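You operate a simulated robot arm through the tools that you are given. There is no shell and no other tool. Be economical: measure what you need, move in short steps, check, and stop when the job is done.

Carry out the task below with a simulated robot arm. There is one attempt and no reset: what you move stays moved.

TASK
Take the slack out of the cable, lock the knob and test-pull.
Fine: undo the lock screw first; the red pointer ends in the green band with the top plate sitting.
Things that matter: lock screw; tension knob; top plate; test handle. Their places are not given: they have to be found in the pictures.

It is judged by the outcome, as a careful person would: the job done as asked, and still so three seconds after it is handed in. It fails if anything else is knocked over, pushed out of place, dropped, spilled or broken.

THE ROBOT
A 7-joint arm with a two-finger parallel gripper, fixed in place. Base frame: the origin is at the foot of the arm, x ahead of it, y to its left, z up. Lengths are in m, angles in rad, forces in N, time in s.
With the tool pointing down near the work surface it reaches from about 0.12 to 0.66 m from the base axis. Its first joint turns from -1.152 to 1.152 rad. Payload 2.4 kg.
Tool frame: the origin (TCP) lies between the finger pads and is the grasp point; the fingertips stand 0.03 m ahead of it; z points along the fingers, y is the line along which they close. The gripper opens to 0.094 m. The fingers are 0.028 m wide and 0.01 m thick; the gripper's body (0.05 by 0.096 m) begins 0.055 m behind the TCP.
Orientation is told as [roll, pitch, yaw] about the base's x, y, z axes, in that order, counted from this pose: with the fingers straight down and closing along the base's y, the tool's x points along the base's -x, its y along +y and its z along -z.

THE INTERFACE
- The arm moves only by the tool play_rows. Its arguments are lists of equal length, an entry for each row: "linear": the shift along the base's x, y, z in m, a list of three; "turn": the turn, a rotation vector about the base's x, y, z in rad, a list of three; "gripper": the finger opening in m, from 0 to 0.094. In form: {"linear": [[x, y, z], ...], "turn": [[rx, ry, rz], ...], "gripper": [gripper, ...]}. A call has 1 to 8 rows; each row is the pose to reach, as a shift and turn from the pose commanded when the call began. A row lasts 0.2 s, in which the tool goes at most 0.05 m and 0.15 rad; a call with a longer step from one row to the next is refused whole, and so is a gripper value outside its range. A pose out of reach is approached as far as the arm can. The call stops where the force on the tool passes 40 N (or 10 N more than at its start, if that is more) or the arm is blocked; 0.2 s more then pass. The fingers move at their own pace (about 0.153 m/s each) and stop on an object; they squeeze with about 33 N. The grip force told is the motor's: it shows also when the fingers shut on nothing. Time passes only in rows, and 0.2 s behind the last, so rows that repeat a pose let the fingers close. It gives the time, the measured TCP pose, the force on the tool (base axes), the opening and the grip force at its end, in the units of the frame above (readings bear some noise).
- Cameras (640 x 400 px; columns grow to the right, rows downward): "scene" is fixed at [0.0313, 0.453, 1.4906]; the picture's right is [-0.86, -0.52, 0.00], its down [-0.17, 0.27, -0.95] and it looks along [0.49, -0.81, -0.32] (base axes); focal length 322 px, centre (320, 200). "wrist" rides on the gripper at [-0.037, 0, -0.058] in the tool frame; the picture's right is [0.00, -1.00, 0.00], its down [0.97, 0.00, -0.24] and it looks along [0.24, 0.00, 0.97] (tool axes); focal length 218 px, centre (320, 200).
- snapshot(camera): a new picture of that camera. No time passes.
- locate(camera, pixels): for up to 12 pixels [column, row] of the newest picture of that camera ("zoom" is the newest enlarged one), the place [x, y, z] in the base frame of the surface seen there, good to about 0.003 m, but the place of the scene camera against the robot may be out by one fixed shift of up to 0.025 m in any direction. No time passes.
- enlarge(camera, box): a new picture of the part [left, top, right, bottom] of that camera's present view, enlarged. No time passes.
- finish_job(): hands the job in; it is judged then, once.

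Work in short steps. Measure before you move; look again where a grasp or a placing could have gone wrong, and mend it. You have 80 turns and 54 pictures in all, those below and enlarged ones among them. Open the gripper and draw the arm clear of the work before you hand the job in, unless the task says otherwise; then end with one line.

The tools are called as name(argument=value, ...) on one line, values as JSON. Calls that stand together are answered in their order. play_rows: Moves the arm, as the interface text tells. Its arguments: {"type":"object","properties":{"linear":{"type":"array","items":{"type":"array","items":{"type":"number"}}},"turn":{"type":"array","items":{"type":"array","items":{"type":"number"}}},"gripper":{"type":"array","items":{"type":"number"}}},"required":["linear","turn","gripper"]} The other tools are called the same way: snapshot (camera) takes a picture; locate (camera, pixels) gives the place of the surface under pixels of a picture; enlarge (camera, box) takes an enlarged picture of a part of a camera's view; finish_job () hands the job in.

At the start:

```text
clock: 0.0
ee_pos: [0.3787, -0.057, 1.35]
orientation: [0.001, 0.0, 0.0]
force: [0.5, -0.3, -0.1]
finger_gap: 0.094
finger_force: 0.0
```

scene: 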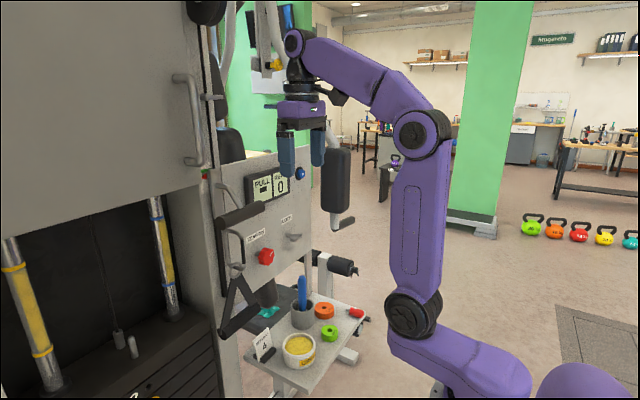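
wrist: 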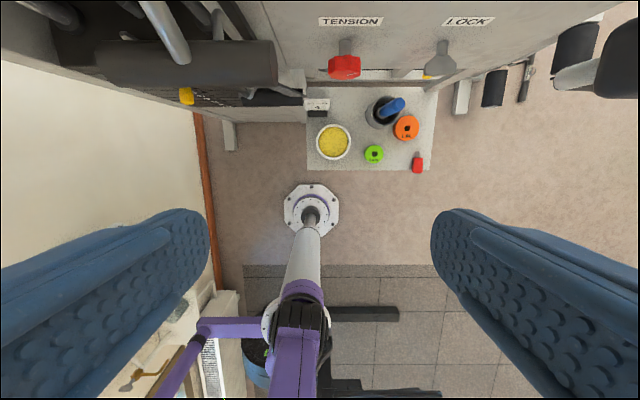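

The panel with TENSION knob (red, ~265,256) and LOCK screw (~293,237) is seen. I look closer.

enlarge(camera="scene", box=[190, 150, 370, 370])

enlarge(camera="wrist", box=[200, 0, 520, 200])

enlarge(camera="scene", box=[0, 180, 240, 400])

```text
1.82 times, centred on (280, 260) of scene
```

zoom: 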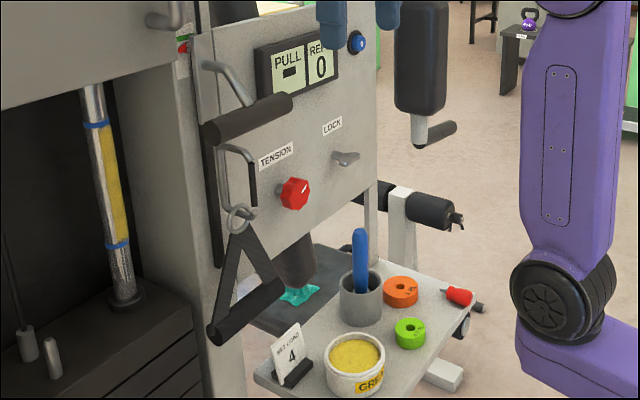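

```text
2.00 times, centred on (360, 100) of wrist
```

zoom: 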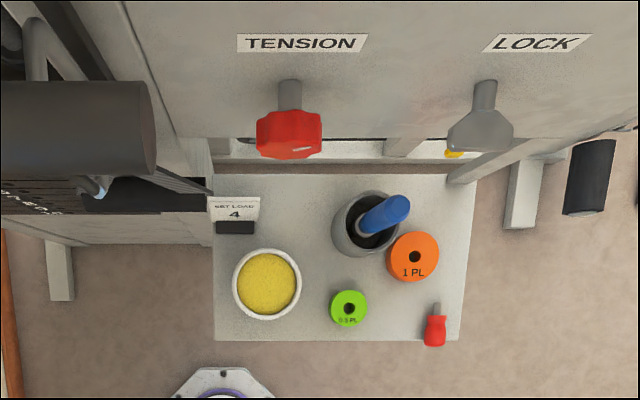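

```text
1.82 times, centred on (120, 290) of scene
```

zoom: 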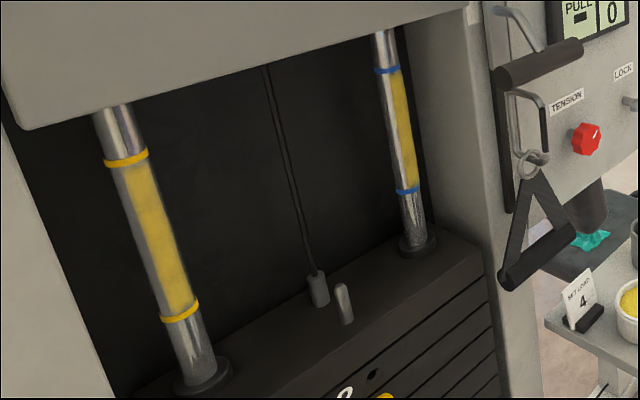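

enlarge(camera="scene", box=[180, 150, 260, 200])

enlarge(camera="scene", box=[60, 290, 240, 400])

enlarge(camera="scene", box=[200, 170, 330, 280])

locate(camera="scene", pixels=[[265, 256], [293, 237], [258, 234], [286, 218], [240, 315], [225, 334], [262, 210], [300, 172], [230, 200], [280, 195], [122, 345], [130, 340]])

locate(camera="wrist", pixels=[[344, 67], [440, 66], [350, 21], [468, 21], [346, 46], [442, 46], [180, 60], [270, 60], [400, 65], [388, 110]])

```text
8.00 times, centred on (220, 175) of scene
```

zoom: 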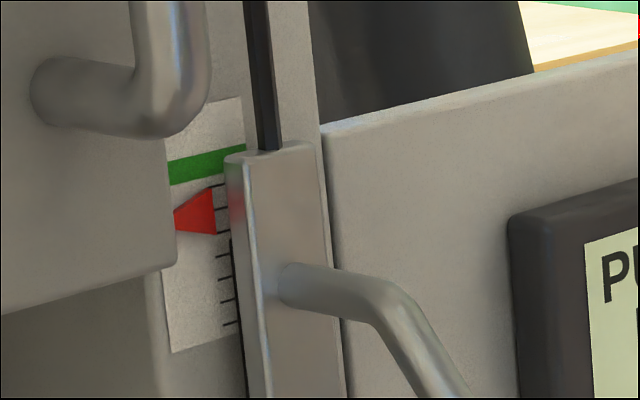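

```text
3.56 times, centred on (150, 345) of scene
```

zoom: 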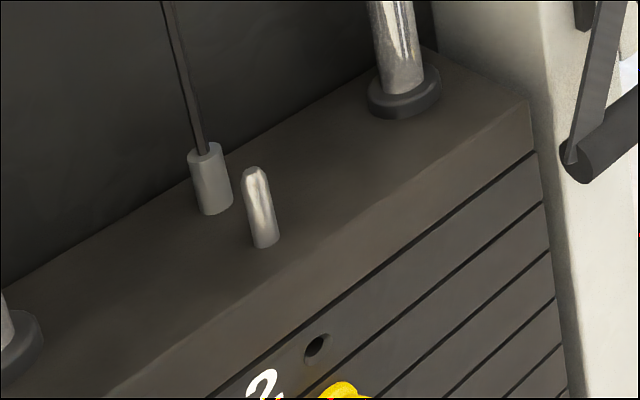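

```text
3.64 times, centred on (265, 225) of scene
```

zoom: 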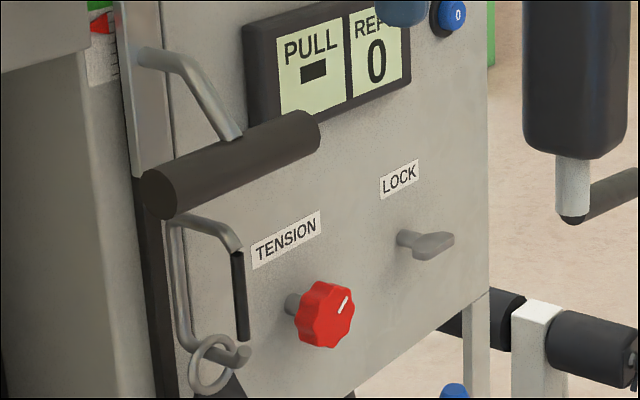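

```text
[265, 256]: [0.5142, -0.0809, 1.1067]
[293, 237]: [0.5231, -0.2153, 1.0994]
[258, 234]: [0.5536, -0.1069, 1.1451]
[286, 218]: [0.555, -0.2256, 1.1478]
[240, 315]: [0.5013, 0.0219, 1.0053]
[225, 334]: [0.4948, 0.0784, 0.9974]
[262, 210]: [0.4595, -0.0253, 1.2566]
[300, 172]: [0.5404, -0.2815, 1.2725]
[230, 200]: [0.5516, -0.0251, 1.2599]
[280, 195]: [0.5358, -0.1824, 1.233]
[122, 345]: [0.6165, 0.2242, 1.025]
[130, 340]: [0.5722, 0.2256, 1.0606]
```

```text
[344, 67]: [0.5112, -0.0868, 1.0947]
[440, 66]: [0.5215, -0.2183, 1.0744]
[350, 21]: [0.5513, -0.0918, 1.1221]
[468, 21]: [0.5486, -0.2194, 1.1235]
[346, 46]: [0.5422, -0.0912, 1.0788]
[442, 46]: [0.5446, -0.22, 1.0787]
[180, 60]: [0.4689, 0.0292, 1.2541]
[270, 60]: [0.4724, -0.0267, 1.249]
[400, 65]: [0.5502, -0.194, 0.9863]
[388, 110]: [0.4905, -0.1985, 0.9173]
```

Panel face is x≈0.553, knob at about (0.51, -0.088, 1.09), lock at (0.52, -0.219, 1.08). I turn the tool horizontal (pitch -90°) while backing off, moving toward the lock's y.

play_rows(linear=[[-0.005, -0.02, -0.01], [-0.01, -0.04, -0.02], [-0.015, -0.06, -0.03], [-0.02, -0.08, -0.04], [-0.025, -0.1, -0.05], [-0.03, -0.12, -0.06], [-0.035, -0.14, -0.07], [-0.04, -0.16, -0.08]], turn=[[0, -0.14, 0], [0, -0.28, 0], [0, -0.42, 0], [0, -0.56, 0], [0, -0.7, 0], [0, -0.84, 0], [0, -0.98, 0], [0, -1.12, 0]], gripper=[0.09, 0.08, 0.07, 0.06, 0.06, 0.06, 0.06, 0.06])

```text
clock: 1.8
ee_pos: [0.3401, -0.2152, 1.2699]
orientation: [-0.001, -1.121, 0.001]
force: [-0.6, 0.4, -0.1]
finger_gap: 0.06
finger_force: 0.0
```

Going well; finish the turn to -1.571 and lower to the lock's height.

play_rows(linear=[[0, 0, -0.03], [0, 0, -0.06], [0, 0, -0.09], [0, 0, -0.12]], turn=[[0, -0.12, 0], [0, -0.24, 0], [0, -0.36, 0], [0, -0.45, 0]], gripper=[0.06, 0.06, 0.06, 0.06])

snapshot(camera="wrist")

snapshot(camera="scene")

```text
clock: 2.8
ee_pos: [0.3765, -0.1992, 1.2708]
orientation: [0.458, -1.541, -0.403]
force: [0.2, 0.0, 1.1]
finger_gap: 0.0599
finger_force: 0.1
out of reach, approached as far as the arm can: row 2, 3, 4
```

```text
45 pictures are left
```

wrist: 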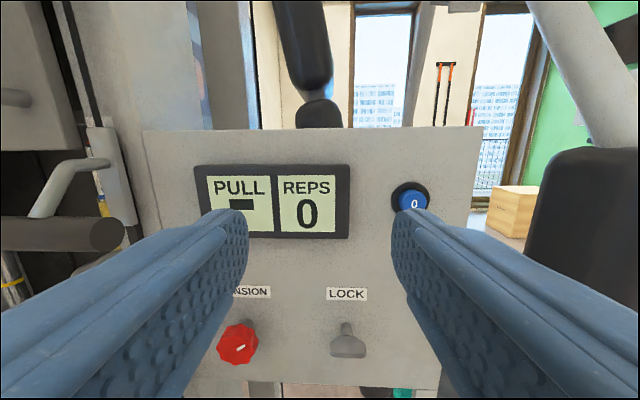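

```text
44 pictures are left
```

scene: 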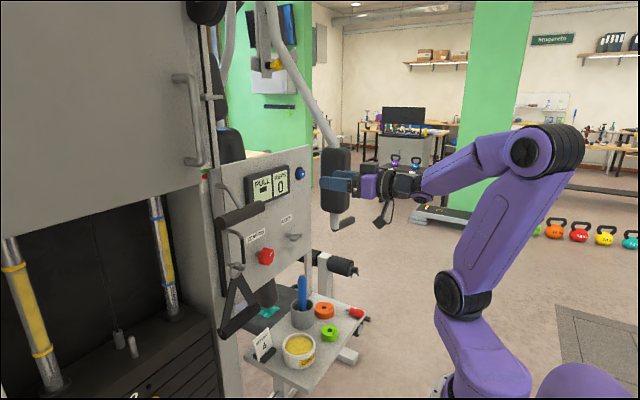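

Too folded close to the base; I go forward in x first and see which pose it counts from.

play_rows(linear=[[0.03, 0, 0], [0.06, 0, 0]], turn=[[0, 0, 0], [0, 0, 0]], gripper=[0.06, 0.06])

```text
clock: 3.4
ee_pos: [0.4367, -0.197, 1.2672]
orientation: [0.456, -1.541, -0.403]
force: [1.3, 0.6, -0.8]
finger_gap: 0.0599
finger_force: 0.0
```

Now correct the small residual rotation, and descend in front of the lock.

play_rows(linear=[[0, -0.005, -0.03], [0, -0.01, -0.07], [0, -0.015, -0.11], [0, -0.02, -0.15], [0, -0.022, -0.165]], turn=[[-0.005, -0.01, -0.02], [-0.01, -0.02, -0.04], [-0.013, -0.027, -0.053], [-0.013, -0.027, -0.053], [-0.013, -0.027, -0.053]], gripper=[0.06, 0.06, 0.06, 0.06, 0.06])

snapshot(camera="wrist")

enlarge(camera="wrist", box=[120, 70, 440, 270])

```text
clock: 4.6
ee_pos: [0.4335, -0.218, 1.0979]
orientation: [-2.233, -1.57, 2.234]
force: [-0.4, -0.5, -0.2]
finger_gap: 0.06
finger_force: 0.1
```

```text
43 pictures are left
```

wrist: 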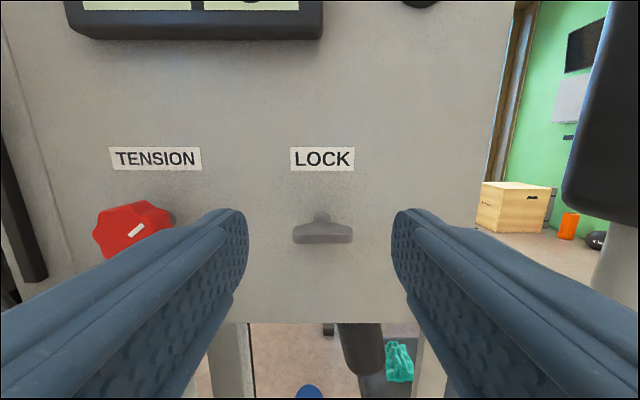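

```text
2.00 times, centred on (280, 170) of wrist
```

zoom: 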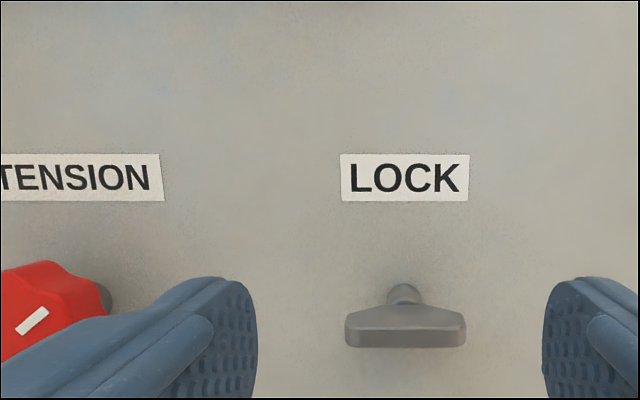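

Tool is square to the panel; the lock is a horizontal wing (zoom 345–465, 305–345). Measure it and the knob.

locate(camera="zoom", pixels=[[350, 328], [405, 328], [460, 328], [405, 309], [405, 345], [403, 292], [560, 100], [32, 320]])

locate(camera="wrist", pixels=[[136, 231], [100, 235], [20, 250], [60, 100]])

```text
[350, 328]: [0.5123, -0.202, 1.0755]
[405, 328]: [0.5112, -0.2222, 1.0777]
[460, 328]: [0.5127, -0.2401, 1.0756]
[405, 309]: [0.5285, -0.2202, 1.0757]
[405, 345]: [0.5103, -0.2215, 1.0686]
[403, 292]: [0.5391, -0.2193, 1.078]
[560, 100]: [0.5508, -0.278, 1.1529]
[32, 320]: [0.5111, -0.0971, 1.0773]
```

```text
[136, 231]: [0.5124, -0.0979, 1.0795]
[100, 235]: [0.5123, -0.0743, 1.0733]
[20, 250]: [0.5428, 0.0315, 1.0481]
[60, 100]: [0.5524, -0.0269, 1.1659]
```

Wing centre is (0.52, -0.2205, 1.073), 42 mm wide. I roll the tool +90° so the fingers straddle it above and below, leaving range for undoing (counter-clockwise = −x).

play_rows(linear=[[0, 0, -0.003], [0, 0, -0.006], [0, 0, -0.009], [0, 0, -0.012], [0, 0, -0.015], [0, 0, -0.018], [0, -0.001, -0.021], [0, -0.0025, -0.0245]], turn=[[0.14, 0, 0], [0.28, 0, 0], [0.42, 0, 0], [0.56, 0, 0], [0.7, 0, 0], [0.84, 0, 0], [0.98, 0, 0], [1.12, 0, 0]], gripper=[0.06, 0.06, 0.06, 0.06, 0.06, 0.06, 0.06, 0.06])

play_rows(linear=[[0, 0, 0], [0, 0, 0], [0, 0, 0], [0, 0, 0]], turn=[[0.12, 0, 0], [0.24, 0, 0], [0.36, 0, 0], [0.451, 0, 0]], gripper=[0.05, 0.05, 0.05, 0.05])

snapshot(camera="wrist")

```text
clock: 6.4
ee_pos: [0.4358, -0.2192, 1.0749]
orientation: [1.57, -0.448, -1.572]
force: [0.6, -0.1, 0.3]
finger_gap: 0.0601
finger_force: 0.3
```

```text
clock: 7.4
ee_pos: [0.438, -0.2177, 1.0746]
orientation: [1.571, 0.002, -1.572]
force: [-0.7, 0.1, -1.0]
finger_gap: 0.0502
finger_force: 0.1
```

```text
41 pictures are left
```

wrist: 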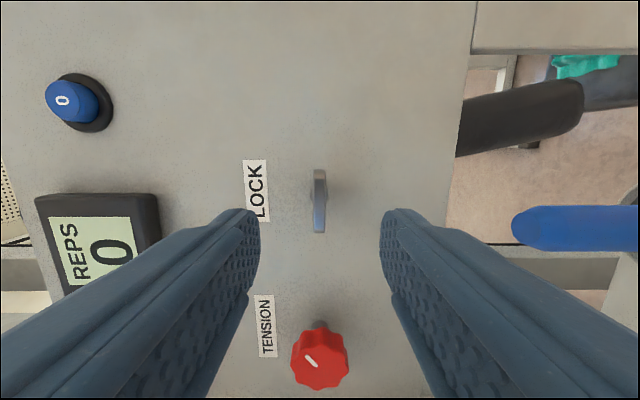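

Wing (col 320) is centred between the fingers. Advance 0.063 so the tips reach x≈0.531, then close.

play_rows(linear=[[0.02, -0.001, -0.0005], [0.04, -0.002, -0.001], [0.063, -0.003, -0.0015], [0.063, -0.003, -0.0015], [0.063, -0.003, -0.0015], [0.063, -0.003, -0.0015]], turn=[[0, 0, 0], [0, 0, 0], [0, 0, 0], [0, 0, 0], [0, 0, 0], [0, 0, 0]], gripper=[0.05, 0.05, 0.05, 0.0, 0.0, 0.0])

snapshot(camera="wrist")

```text
clock: 8.8
ee_pos: [0.5011, -0.2218, 1.0745]
orientation: [1.573, -0.001, -1.572]
force: [-0.5, 0.8, 11.5]
finger_gap: 0.008
finger_force: 41.9
```

```text
40 pictures are left
```

wrist: 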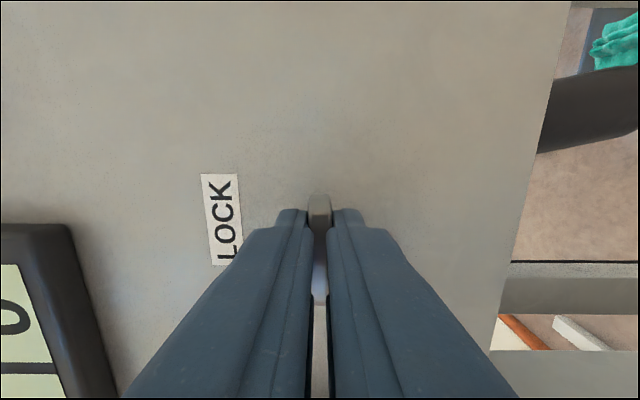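

Gripped (8 mm). A 11 N upward load says I'm slightly low; raise 1.5 mm and turn counter-clockwise in small steps.

play_rows(linear=[[0, 0, 0.0015], [0, 0, 0.0015], [0, 0, 0.0015], [0, 0, 0.0015], [0, 0, 0.0015], [0, 0, 0.0015]], turn=[[0, 0, 0], [-0.1, 0, 0], [-0.2, 0, 0], [-0.3, 0, 0], [-0.4, 0, 0], [-0.5, 0, 0]], gripper=[0, 0, 0, 0, 0, 0])

snapshot(camera="wrist")

```text
clock: 10.2
ee_pos: [0.5002, -0.2212, 1.0762]
orientation: [1.577, -0.504, -1.574]
force: [-14.0, 1.2, 21.0]
finger_gap: 0.0077
finger_force: 41.6
```

```text
39 pictures are left
```

wrist: 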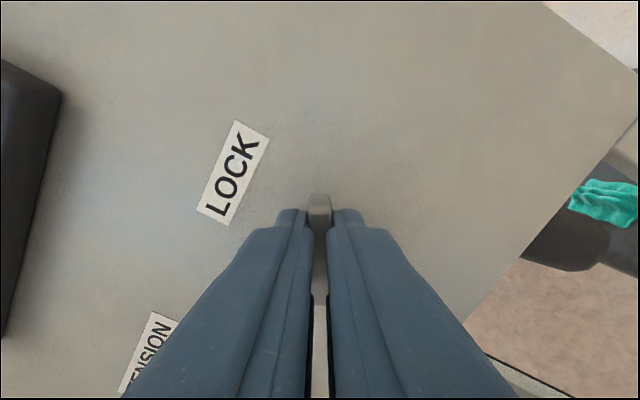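

The wing follows, and the force in −x suggests the screw is coming out. I ease back slightly and lower, then continue.

play_rows(linear=[[-0.001, 0, -0.002], [-0.001, 0, -0.002], [-0.002, 0, -0.002], [-0.002, 0, -0.002], [-0.002, 0, -0.002], [-0.002, 0, -0.002]], turn=[[0, 0, 0], [-0.1, 0, 0], [-0.2, 0, 0], [-0.3, 0, 0], [-0.4, 0, 0], [-0.5, 0, 0]], gripper=[0, 0, 0, 0, 0, 0])

```text
clock: 11.6
ee_pos: [0.4995, -0.221, 1.0745]
orientation: [1.58, -1.003, -1.574]
force: [12.3, 4.7, 24.5]
finger_gap: 0.0079
finger_force: 41.3
```

play_rows(linear=[[0.001, 0, 0.002], [0.001, 0, 0.002]], turn=[[0, 0, 0], [0, 0, 0]], gripper=[0, 0, 0])

```text
refused: the lists must be of equal length
```

play_rows(linear=[[0.001, 0, 0.002], [0.001, 0, 0.002]], turn=[[0, 0, 0], [0, 0, 0]], gripper=[0, 0])

```text
clock: 12.2
ee_pos: [0.4993, -0.2196, 1.0751]
orientation: [1.569, -1.0, -1.568]
force: [-1.0, 9.8, 5.5]
finger_gap: 0.008
finger_force: 41.9
```

Raising relieves it. Continue counter-clockwise, watching for an end stop.

play_rows(linear=[[0, 0.001, 0.0005], [0, 0.001, 0.0005], [0, 0.001, 0.0005], [0, 0.001, 0.0005], [0, 0.001, 0.0005], [0, 0.001, 0.0005]], turn=[[-0.1, 0, 0], [-0.2, 0, 0], [-0.3, 0, 0], [-0.4, 0, 0], [-0.5, 0, 0], [-0.6, 0, 0]], gripper=[0, 0, 0, 0, 0, 0])

snapshot(camera="wrist")

```text
clock: 13.6
ee_pos: [0.4989, -0.2204, 1.074]
orientation: [-1.538, -1.539, 1.537]
force: [-13.7, 7.0, 4.4]
finger_gap: 0.0079
finger_force: 42.1
```

```text
38 pictures are left
```

wrist: 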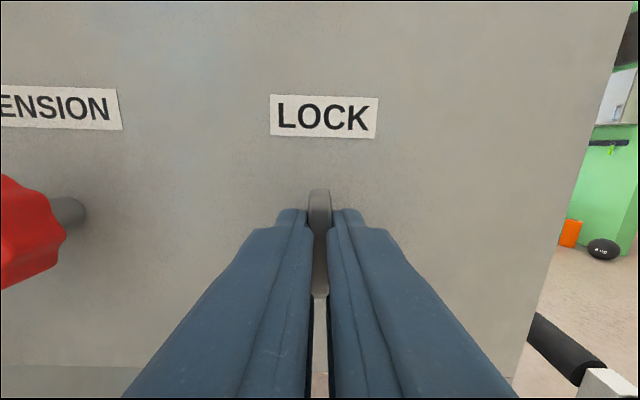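

A quarter turn done (wing now vertical), no stop felt. Continue further to find the stop.

play_rows(linear=[[0, 0, 0], [0, 0, 0], [0, 0, 0], [0, 0, 0], [0, 0, 0], [0, 0, 0]], turn=[[-0.1, 0, 0], [-0.2, 0, 0], [-0.3, 0, 0], [-0.4, 0, 0], [-0.5, 0, 0], [-0.6, 0, 0]], gripper=[0, 0, 0, 0, 0, 0])

enlarge(camera="wrist", box=[160, 100, 480, 300])

```text
clock: 14.6
ee_pos: [0.5016, -0.2214, 1.0739]
orientation: [-1.541, -1.164, 1.563]
force: [-13.9, 9.4, 3.9]
finger_gap: 0.0083
finger_force: 42.4
out of reach, approached as far as the arm can: row 4, 5
stopped in row 5: the force on the tool passed its limit (the readings are from after the stop); the commanded pose is now the measured one
```

```text
2.00 times, centred on (320, 200) of wrist
```

zoom: 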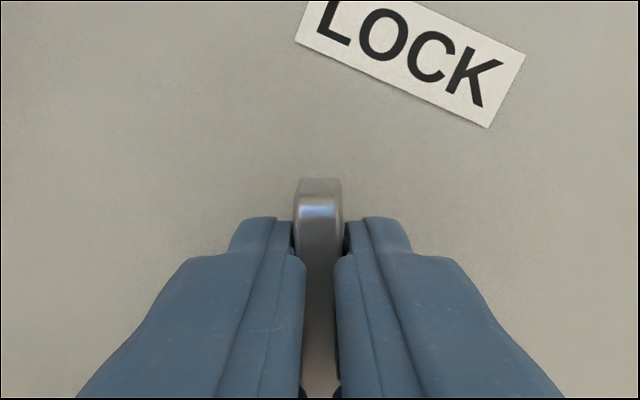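

The wrist's range ended (~115° undone). To be sure, I open, back off and regrasp the wing half a turn round to continue to its stop.

play_rows(linear=[[0, 0, 0], [0, 0, 0], [-0.03, 0, 0], [-0.06, 0, 0], [-0.06, 0, 0], [-0.06, 0, 0], [-0.06, 0, 0], [-0.06, 0, 0]], turn=[[0, 0, 0], [0, 0, 0], [0, 0, 0], [0, 0, 0], [0.15, 0, 0], [0.3, 0, 0], [0.45, 0, 0], [0.6, 0, 0]], gripper=[0.05, 0.05, 0.05, 0.05, 0.05, 0.05, 0.05, 0.05])

snapshot(camera="wrist")

play_rows(linear=[[0, 0, 0], [0, 0, 0], [0, 0, 0], [0, 0, 0], [0, 0, 0], [0, 0, 0], [0, 0, 0], [0, 0, 0]], turn=[[0.15, 0, 0], [0.3, 0, 0], [0.45, 0, 0], [0.6, 0, 0], [0.75, 0, 0], [0.9, 0, 0], [1.05, 0, 0], [1.2, 0, 0]], gripper=[0.05, 0.05, 0.05, 0.05, 0.05, 0.05, 0.05, 0.05])

play_rows(linear=[[0, 0, 0], [0, 0, 0], [0, 0, 0], [0, 0, 0], [0, 0, 0], [0, 0, 0], [0, 0, 0], [0, 0, 0]], turn=[[0.15, 0, 0], [0.3, 0, 0], [0.45, 0, 0], [0.6, 0, 0], [0.75, 0, 0], [0.9, 0, 0], [1.05, 0, 0], [1.2, 0, 0]], gripper=[0.05, 0.05, 0.05, 0.05, 0.05, 0.05, 0.05, 0.05])

snapshot(camera="wrist")

```text
clock: 16.4
ee_pos: [0.4414, -0.2203, 1.0748]
orientation: [1.57, -1.376, -1.548]
force: [1.0, -0.5, 0.6]
finger_gap: 0.0498
finger_force: 0.0
out of reach, approached as far as the arm can: row 3, 4
```

```text
36 pictures are left
```

wrist: 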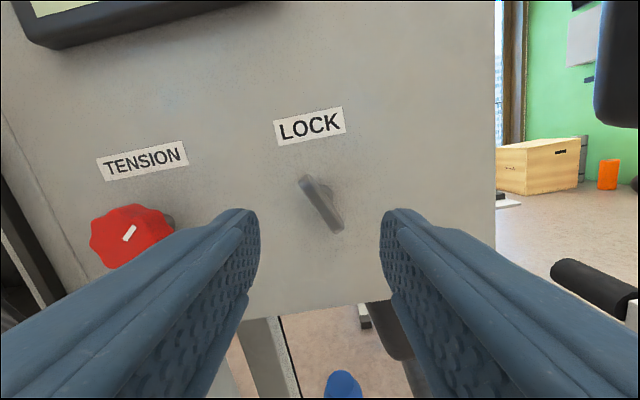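

```text
clock: 18.2
ee_pos: [0.4438, -0.221, 1.0749]
orientation: [1.595, -0.177, -1.565]
force: [-0.7, 0.6, 0.0]
finger_gap: 0.0501
finger_force: 0.1
```

```text
clock: 20.0
ee_pos: [0.4429, -0.2221, 1.0746]
orientation: [1.601, 1.023, -1.563]
force: [-0.8, -0.2, -0.1]
finger_gap: 0.0503
finger_force: 0.1
```

```text
35 pictures are left
```

wrist: 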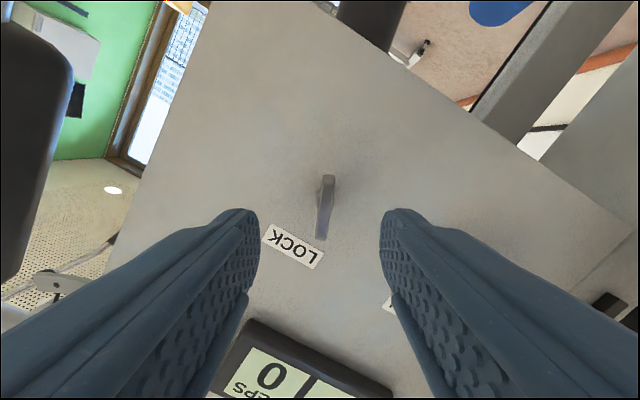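

Wing visible upright at (324,210). Roll a bit more, advance and grip.

play_rows(linear=[[0, 0.0015, -0.0005], [0.02, 0.0015, -0.0005], [0.04, 0.0015, -0.0005], [0.057, 0.0015, -0.0005], [0.057, 0.0015, -0.0005], [0.057, 0.0015, -0.0005], [0.057, 0.0015, -0.0005]], turn=[[0.1, 0, 0], [0.1, 0, 0], [0.1, 0, 0], [0.1, 0, 0], [0.1, 0, 0], [0.1, 0, 0], [0.1, 0, 0]], gripper=[0.05, 0.05, 0.05, 0.05, 0, 0, 0])

play_rows(linear=[[0, 0, 0], [0, 0, 0], [0, 0, 0], [0, 0, 0], [0, 0, 0], [0, 0, 0]], turn=[[-0.1, 0, 0], [-0.2, 0, 0], [-0.3, 0, 0], [-0.4, 0, 0], [-0.5, 0, 0], [-0.6, 0, 0]], gripper=[0, 0, 0, 0, 0, 0])

snapshot(camera="wrist")

```text
clock: 21.6
ee_pos: [0.4997, -0.2209, 1.0714]
orientation: [1.604, 1.121, -1.561]
force: [3.7, -4.2, 1.8]
finger_gap: 0.0083
finger_force: 42.0
```

```text
clock: 23.0
ee_pos: [0.4991, -0.2233, 1.0735]
orientation: [1.596, 0.519, -1.571]
force: [15.3, -17.9, -3.4]
finger_gap: 0.0084
finger_force: 42.6
```

```text
34 pictures are left
```

wrist: 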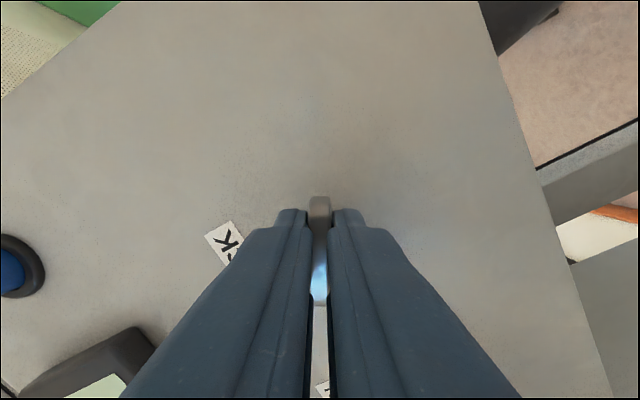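

Still turning freely. Continue to half a turn more, easing sideways load.

play_rows(linear=[[0, -0.001, 0], [0, -0.001, 0], [0, -0.001, 0], [0, -0.001, 0], [0, 0, 0], [0, 0, 0], [0, 0, 0], [0, 0, 0]], turn=[[-0.1, 0, 0], [-0.2, 0, 0], [-0.3, 0, 0], [-0.4, 0, 0], [-0.5, 0, 0], [-0.6, 0, 0], [-0.7, 0, 0], [-0.8, 0, 0]], gripper=[0, 0, 0, 0, 0, 0, 0, 0])

snapshot(camera="wrist")

```text
clock: 24.8
ee_pos: [0.4995, -0.2214, 1.0747]
orientation: [1.597, -0.278, -1.57]
force: [-11.5, -9.3, 16.7]
finger_gap: 0.0163
finger_force: 45.0
```

```text
33 pictures are left
```

wrist: 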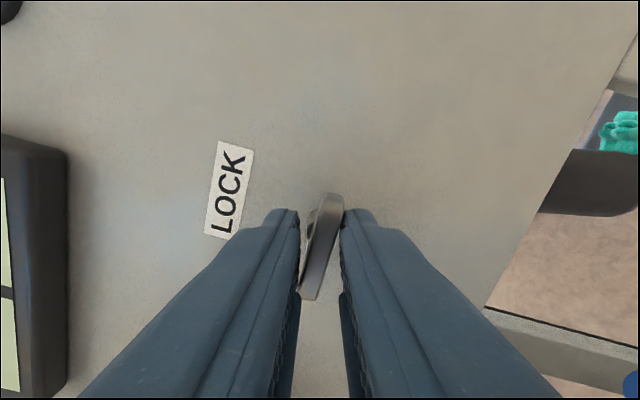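

The wing has hit its stop (gap grew to 16 mm, wing tilted in fingers): fully undone at half a turn. Release and retreat, moving toward the knob with roll back toward 0.

play_rows(linear=[[0, 0, 0], [0, 0, 0], [-0.03, 0, 0], [-0.065, 0, 0], [-0.065, 0.03, 0], [-0.065, 0.06, 0], [-0.065, 0.09, 0], [-0.065, 0.125, 0]], turn=[[0.1, 0, 0], [0.1, 0, 0], [0.1, 0, 0], [0.0, 0, 0], [-0.15, 0, 0], [-0.3, 0, 0], [-0.45, 0, 0], [-0.6, 0, 0]], gripper=[0.06, 0.06, 0.06, 0.06, 0.06, 0.06, 0.06, 0.06])

snapshot(camera="wrist")

snapshot(camera="scene")

```text
clock: 26.6
ee_pos: [0.4335, -0.097, 1.076]
orientation: [1.589, -0.882, -1.564]
force: [-0.1, -0.2, -0.7]
finger_gap: 0.0599
finger_force: 0.1
```

```text
32 pictures are left
```

wrist: 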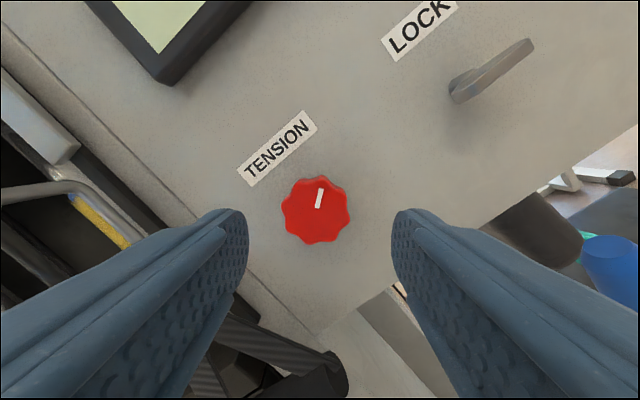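

```text
31 pictures are left
```

scene: 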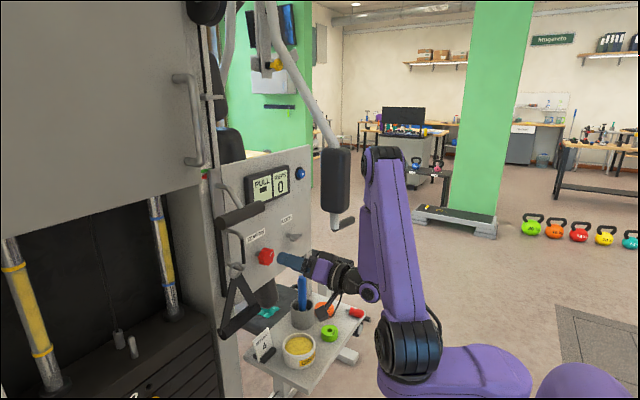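

locate(camera="wrist", pixels=[[316, 212], [285, 210], [347, 212], [317, 182], [320, 240], [321, 190], [317, 205], [270, 130]])

enlarge(camera="scene", box=[196, 160, 216, 190])

```text
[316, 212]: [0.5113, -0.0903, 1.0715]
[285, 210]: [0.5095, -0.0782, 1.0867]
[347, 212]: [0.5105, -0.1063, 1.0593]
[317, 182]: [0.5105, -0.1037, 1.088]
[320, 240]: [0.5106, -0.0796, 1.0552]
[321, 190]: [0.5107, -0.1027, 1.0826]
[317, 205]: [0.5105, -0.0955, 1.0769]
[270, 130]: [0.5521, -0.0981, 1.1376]
```

```text
13.33 times, centred on (206, 175) of scene
```

zoom: 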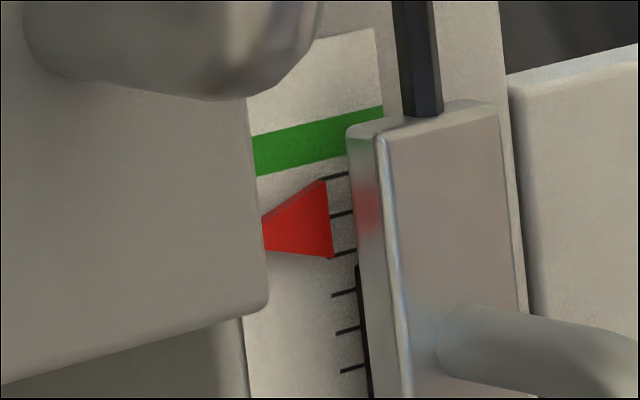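

Pointer sits ~2 ticks below the green band. Knob centre is (y -0.092, z 1.0715), radius ~22 mm, face x 0.5105. Roll to ~0.1, advance to x≈0.503 and grip.

play_rows(linear=[[0, 0.005, -0.0045], [0, 0.005, -0.0045], [0, 0.005, -0.0045], [0, 0.005, -0.0045], [0.025, 0.005, -0.0045], [0.05, 0.005, -0.0045], [0.07, 0.005, -0.0045]], turn=[[-0.15, 0, 0], [-0.3, 0, 0], [-0.45, 0, 0], [-0.6, 0, 0], [-0.6, 0, 0], [-0.6, 0, 0], [-0.6, 0, 0]], gripper=[0.06, 0.06, 0.06, 0.06, 0.06, 0.06, 0.06])

play_rows(linear=[[0, 0, 0], [0, 0, 0], [0, 0, 0]], turn=[[0, 0, 0], [0, 0, 0], [0, 0, 0]], gripper=[0, 0, 0])

snapshot(camera="wrist")

```text
clock: 28.2
ee_pos: [0.5043, -0.0894, 1.0688]
orientation: [1.537, -1.482, -1.513]
force: [0.1, -0.5, -0.2]
finger_gap: 0.0599
finger_force: 0.1
```

```text
clock: 29.0
ee_pos: [0.5031, -0.0895, 1.0683]
orientation: [1.535, -1.481, -1.513]
force: [9.9, 0.3, -1.2]
finger_gap: 0.0436
finger_force: 44.5
```

```text
29 pictures are left
```

wrist: 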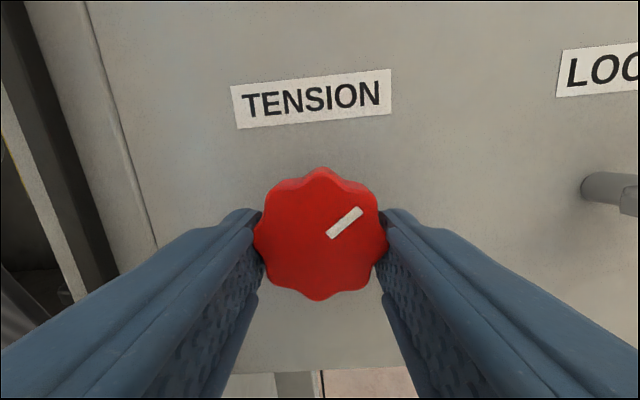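

Knob gripped (44 mm). Turn clockwise 0.6 rad in small steps and check the pointer.

play_rows(linear=[[0, 0, 0.001], [0, 0, 0.002], [0, 0, 0.002], [0, 0, 0.002], [0, 0, 0.002], [0, 0, 0.002]], turn=[[0.1, 0, 0], [0.2, 0, 0], [0.3, 0, 0], [0.4, 0, 0], [0.5, 0, 0], [0.6, 0, 0]], gripper=[0, 0, 0, 0, 0, 0])

snapshot(camera="wrist")

enlarge(camera="scene", box=[196, 160, 216, 190])

```text
clock: 30.4
ee_pos: [0.5038, -0.087, 1.071]
orientation: [1.586, -0.875, -1.554]
force: [-19.4, 21.6, -8.9]
finger_gap: 0.0439
finger_force: 44.8
```

```text
28 pictures are left
```

wrist: 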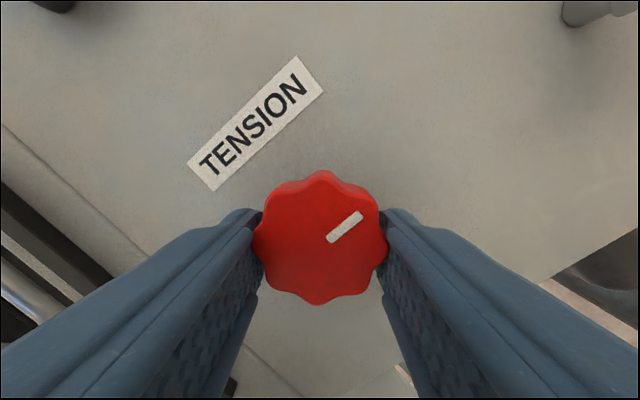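

```text
13.33 times, centred on (206, 175) of scene
```

zoom: 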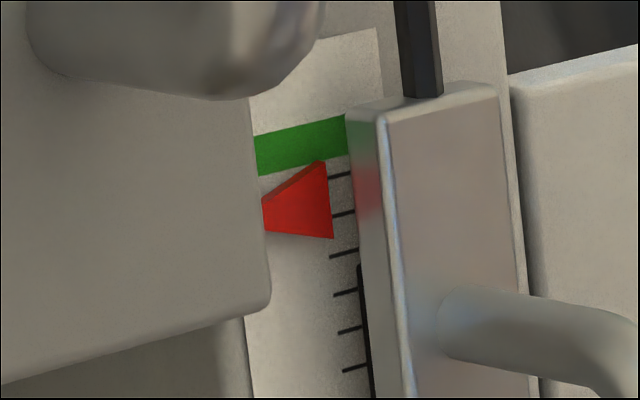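

The knob followed; pointer rose ~19 px for 0.6 rad. Measure real heights of pointer and band.

locate(camera="zoom", pixels=[[300, 205], [320, 175], [328, 232], [300, 125], [300, 163], [335, 117], [335, 158], [270, 210], [300, 80], [290, 280]])

```text
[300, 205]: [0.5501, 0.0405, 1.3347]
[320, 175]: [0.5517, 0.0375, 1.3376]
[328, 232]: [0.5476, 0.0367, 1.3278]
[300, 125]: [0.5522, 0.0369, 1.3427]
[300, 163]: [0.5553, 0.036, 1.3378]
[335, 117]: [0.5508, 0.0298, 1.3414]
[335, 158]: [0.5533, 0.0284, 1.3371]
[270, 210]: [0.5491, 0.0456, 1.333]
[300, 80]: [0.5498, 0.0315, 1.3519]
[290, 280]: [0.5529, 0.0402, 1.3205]
```

About 7 mm to go (~2.5 mm per 0.6 rad). Turn 1.0 rad more, easing y +2 mm.

play_rows(linear=[[0, 0.002, 0], [0, 0.002, 0], [0, 0.002, 0], [0, 0.002, 0], [0, 0.002, 0], [0, 0.002, 0], [0, 0.002, 0], [0, 0.002, 0]], turn=[[0.12, 0, 0], [0.25, 0, 0], [0.37, 0, 0], [0.5, 0, 0], [0.62, 0, 0], [0.75, 0, 0], [0.87, 0, 0], [1.0, 0, 0]], gripper=[0, 0, 0, 0, 0, 0, 0, 0])

enlarge(camera="scene", box=[196, 160, 216, 190])

```text
clock: 32.4
ee_pos: [0.5042, -0.0884, 1.0755]
orientation: [1.611, 0.118, -1.561]
force: [-0.2, 1.7, 5.9]
finger_gap: 0.0437
finger_force: 44.8
stopped in row 8: the force on the tool passed its limit (the readings are from after the stop); the commanded pose is now the measured one
```

```text
13.33 times, centred on (206, 175) of scene
```

zoom: 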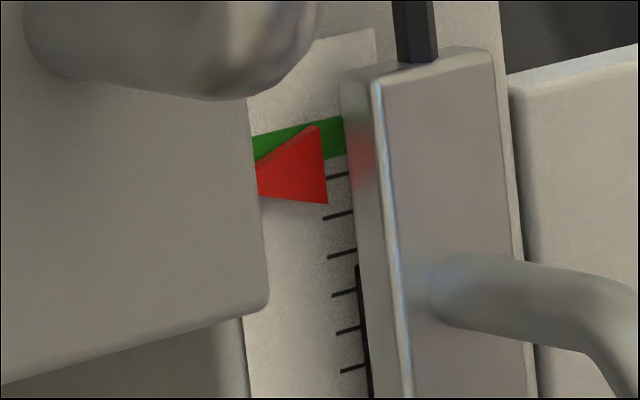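

Pointer centre is ~25 px below band centre (less with parallax); rate 35 px/rad. Turn 0.5 rad more, easing z up slightly.

play_rows(linear=[[0, 0, 0], [0, 0, 0], [0, 0, 0], [0, 0, 0], [0, 0, 0]], turn=[[0.1, 0, 0], [0.2, 0, 0], [0.3, 0, 0], [0.4, 0, 0], [0.5, 0, 0]], gripper=[0, 0, 0, 0, 0])

enlarge(camera="scene", box=[196, 160, 216, 190])

enlarge(camera="scene", box=[60, 290, 240, 400])

```text
clock: 33.6
ee_pos: [0.5053, -0.0882, 1.0756]
orientation: [1.62, 0.619, -1.557]
force: [-21.3, 5.6, 17.5]
finger_gap: 0.0436
finger_force: 44.8
```

```text
13.33 times, centred on (206, 175) of scene
```

zoom: 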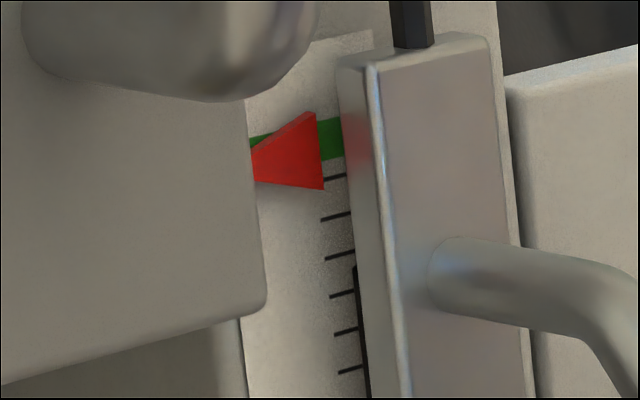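

```text
3.56 times, centred on (150, 345) of scene
```

zoom: 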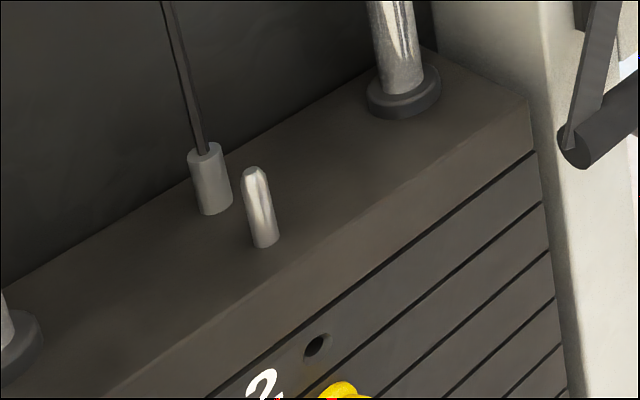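

Pointer centre (~150) vs band centre (~142), parallax accounting for most; plate still sits. Add 0.12 rad, then release and check it holds.

play_rows(linear=[[0, 0, 0], [0, 0, 0], [0, 0, 0], [0, 0, 0], [-0.03, 0, 0], [-0.065, 0, 0]], turn=[[0.06, 0, 0], [0.12, 0, 0], [0.12, 0, 0], [0.12, 0, 0], [0.12, 0, 0], [0.12, 0, 0]], gripper=[0, 0, 0.06, 0.06, 0.06, 0.06])

enlarge(camera="scene", box=[196, 160, 216, 190])

snapshot(camera="wrist")

```text
clock: 35.0
ee_pos: [0.439, -0.0903, 1.0739]
orientation: [1.619, 0.737, -1.557]
force: [-0.3, -0.7, -0.1]
finger_gap: 0.06
finger_force: 0.1
```

```text
13.33 times, centred on (206, 175) of scene
```

zoom: 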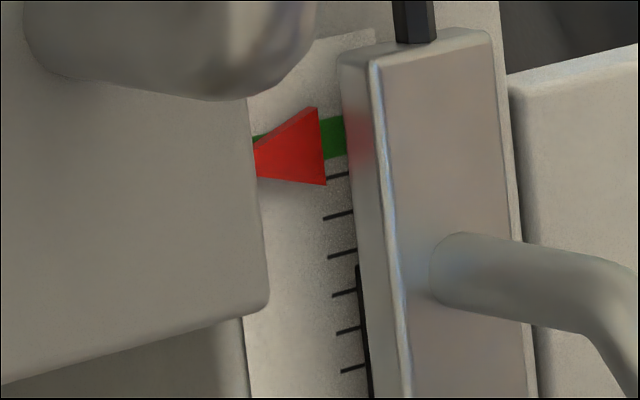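

```text
22 pictures are left
```

wrist: 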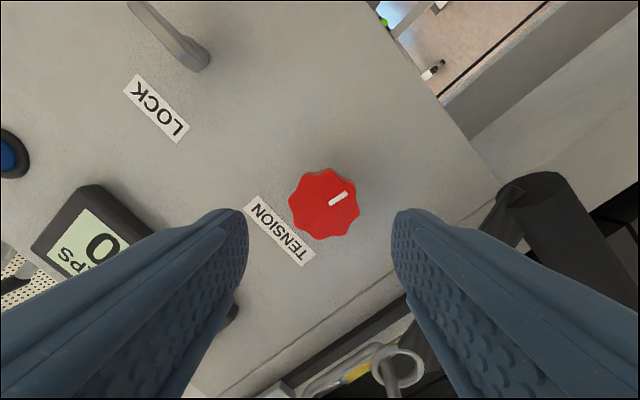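

Pointer holds in the green band after release. Now to the lock: move to y=-0.2205, roll back to 1.57, to grip and turn it clockwise.

play_rows(linear=[[0, -0.025, 0], [0, -0.05, 0], [0, -0.075, 0], [0, -0.1, 0], [0, -0.12, 0], [0, -0.1305, 0.0005]], turn=[[-0.12, 0, 0], [-0.25, 0, 0], [-0.38, 0, 0], [-0.5, 0, 0], [-0.62, 0, 0], [-0.74, 0, 0]], gripper=[0.05, 0.05, 0.05, 0.05, 0.05, 0.05])

snapshot(camera="wrist")

```text
clock: 36.4
ee_pos: [0.4387, -0.2179, 1.0756]
orientation: [1.608, -0.007, -1.56]
force: [-0.2, 0.0, -0.9]
finger_gap: 0.0501
finger_force: 0.0
```

```text
21 pictures are left
```

wrist: 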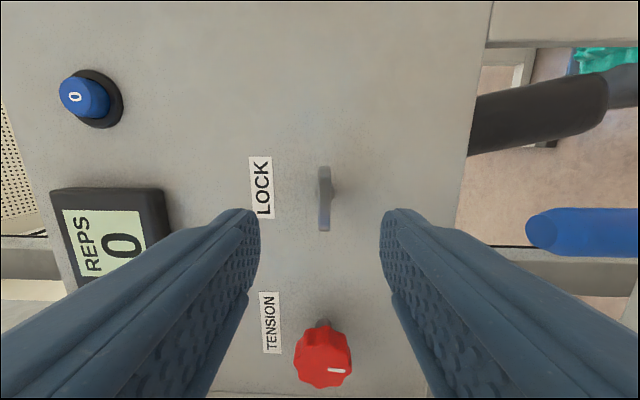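

Wing is lined up at (324,198). Lower 2 mm, advance, grip.

play_rows(linear=[[0.02, -0.001, -0.001], [0.04, -0.002, -0.0015], [0.062, -0.0025, -0.0015], [0.062, -0.0025, -0.0015], [0.062, -0.0025, -0.0015], [0.062, -0.0025, -0.0015]], turn=[[0, 0, 0], [-0.02, -0.02, 0], [-0.02, -0.03, 0], [-0.02, -0.03, 0], [-0.02, -0.03, 0], [-0.02, -0.03, 0]], gripper=[0.05, 0.05, 0.05, 0, 0, 0])

play_rows(linear=[[0, 0, 0], [0, 0, 0], [0, 0, 0], [0, 0, 0], [0, 0, 0], [0, 0, 0], [0, 0, 0], [0, 0, 0]], turn=[[0.12, 0, 0], [0.25, 0, 0], [0.37, 0, 0], [0.5, 0, 0], [0.62, 0, 0], [0.75, 0, 0], [0.87, 0, 0], [1.0, 0, 0]], gripper=[0, 0, 0, 0, 0, 0, 0, 0])

```text
clock: 37.8
ee_pos: [0.5016, -0.2197, 1.0727]
orientation: [1.641, -0.023, -1.562]
force: [-3.4, 0.8, 10.1]
finger_gap: 0.0091
finger_force: 43.1
```

```text
clock: 39.6
ee_pos: [0.5013, -0.219, 1.0741]
orientation: [1.655, 0.977, -1.544]
force: [-20.4, 20.6, 14.8]
finger_gap: 0.0089
finger_force: 43.0
```

Turning well. Correct the small tilt that crept in and continue clockwise.

play_rows(linear=[[0, 0.001, 0.001], [0, 0.001, 0.001], [0, 0.001, 0.001], [0, 0.001, 0.001], [0, 0.001, 0.001], [0, 0.001, 0.001], [0, 0.001, 0.001]], turn=[[0.0, 0.02, 0.02], [0.1, 0.047, 0.043], [0.22, 0.047, 0.043], [0.35, 0.047, 0.043], [0.48, 0.047, 0.043], [0.6, 0.047, 0.043], [0.72, 0.047, 0.043]], gripper=[0, 0, 0, 0, 0, 0, 0])

```text
clock: 41.2
ee_pos: [0.5014, -0.2192, 1.0755]
orientation: [-1.365, 1.441, 1.763]
force: [6.3, 7.0, 4.6]
finger_gap: 0.0081
finger_force: 41.6
```

play_rows(linear=[[0, 0, 0], [0, 0, 0], [0, 0, 0], [0, 0, 0], [0, 0, 0], [0, 0, 0], [0, 0, 0], [0, 0, 0]], turn=[[0.12, 0, 0], [0.24, 0, 0], [0.36, 0, 0], [0.48, 0, 0], [0.6, 0, 0], [0.72, 0, 0], [0.84, 0, 0], [0.96, 0, 0]], gripper=[0, 0, 0, 0, 0, 0, 0, 0])

snapshot(camera="wrist")

```text
clock: 43.0
ee_pos: [0.5025, -0.2197, 1.0754]
orientation: [-1.544, 0.482, 1.597]
force: [-2.6, 8.1, 13.3]
finger_gap: 0.008
finger_force: 42.2
```

```text
20 pictures are left
```

wrist: 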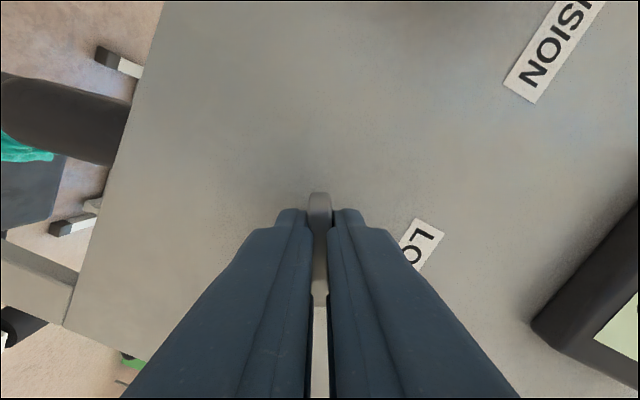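

Still following, about 0.5 rad to the original locked position; continue until the stop.

play_rows(linear=[[0, 0, 0], [0, 0, 0], [0, 0, 0], [0, 0, 0], [0, 0, 0], [0, 0, 0]], turn=[[0.1, 0, 0], [0.2, 0, 0], [0.3, 0, 0], [0.4, 0, 0], [0.5, 0, 0], [0.58, 0, 0]], gripper=[0, 0, 0, 0, 0, 0])

snapshot(camera="wrist")

enlarge(camera="scene", box=[196, 160, 216, 190])

```text
clock: 44.4
ee_pos: [0.5014, -0.2199, 1.0754]
orientation: [-1.558, -0.092, 1.597]
force: [10.0, 3.5, 8.4]
finger_gap: 0.0102
finger_force: 44.0
```

```text
19 pictures are left
```

wrist: 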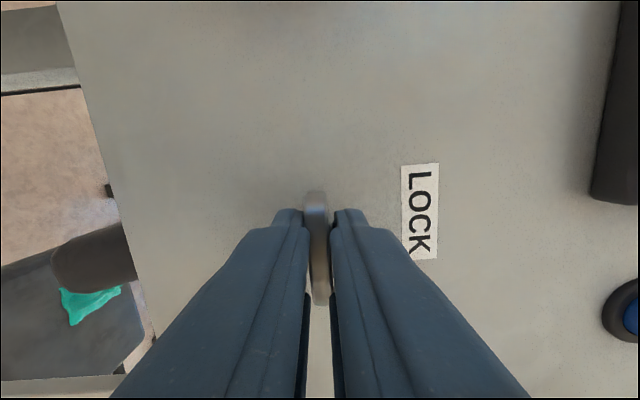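

```text
13.33 times, centred on (206, 175) of scene
```

zoom: 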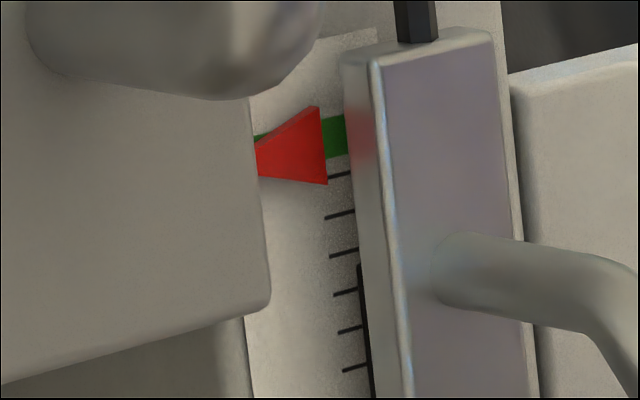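

Wing hit its stop (gap 10 mm, slight tilt) — locked; pointer still in green. Release, back off and head up toward the handle.

play_rows(linear=[[0, 0, 0], [0, 0, 0], [-0.04, 0, 0], [-0.08, 0, 0], [-0.1, 0.02, 0.03], [-0.1, 0.04, 0.07], [-0.1, 0.06, 0.11], [-0.1, 0.08, 0.15]], turn=[[0, 0, 0], [0, 0, 0], [0, 0, 0], [0, 0, 0], [-0.1, 0, 0], [-0.1, 0, 0], [-0.1, 0, 0], [-0.1, 0, 0]], gripper=[0.04, 0.06, 0.06, 0.06, 0.06, 0.06, 0.06, 0.06])

snapshot(camera="wrist")

snapshot(camera="scene")

```text
clock: 46.2
ee_pos: [0.4026, -0.1416, 1.2261]
orientation: [-1.554, 0.005, 1.598]
force: [-0.2, -0.1, -0.5]
finger_gap: 0.0598
finger_force: 0.1
```

```text
17 pictures are left
```

wrist: 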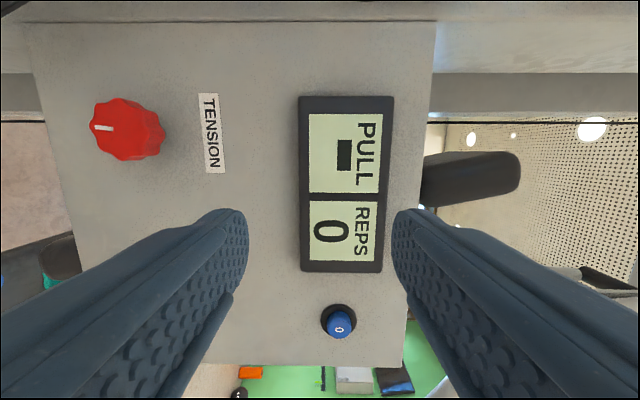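

```text
16 pictures are left
```

scene: 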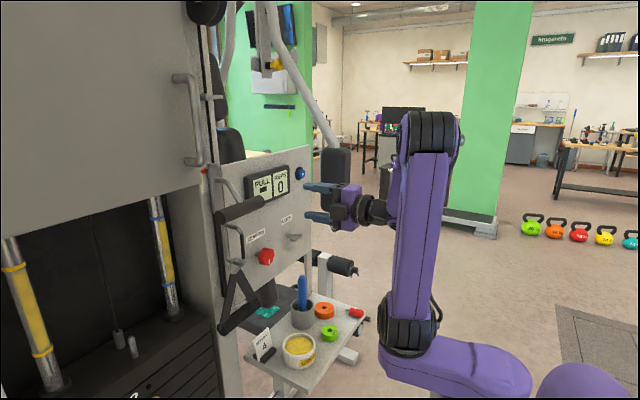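

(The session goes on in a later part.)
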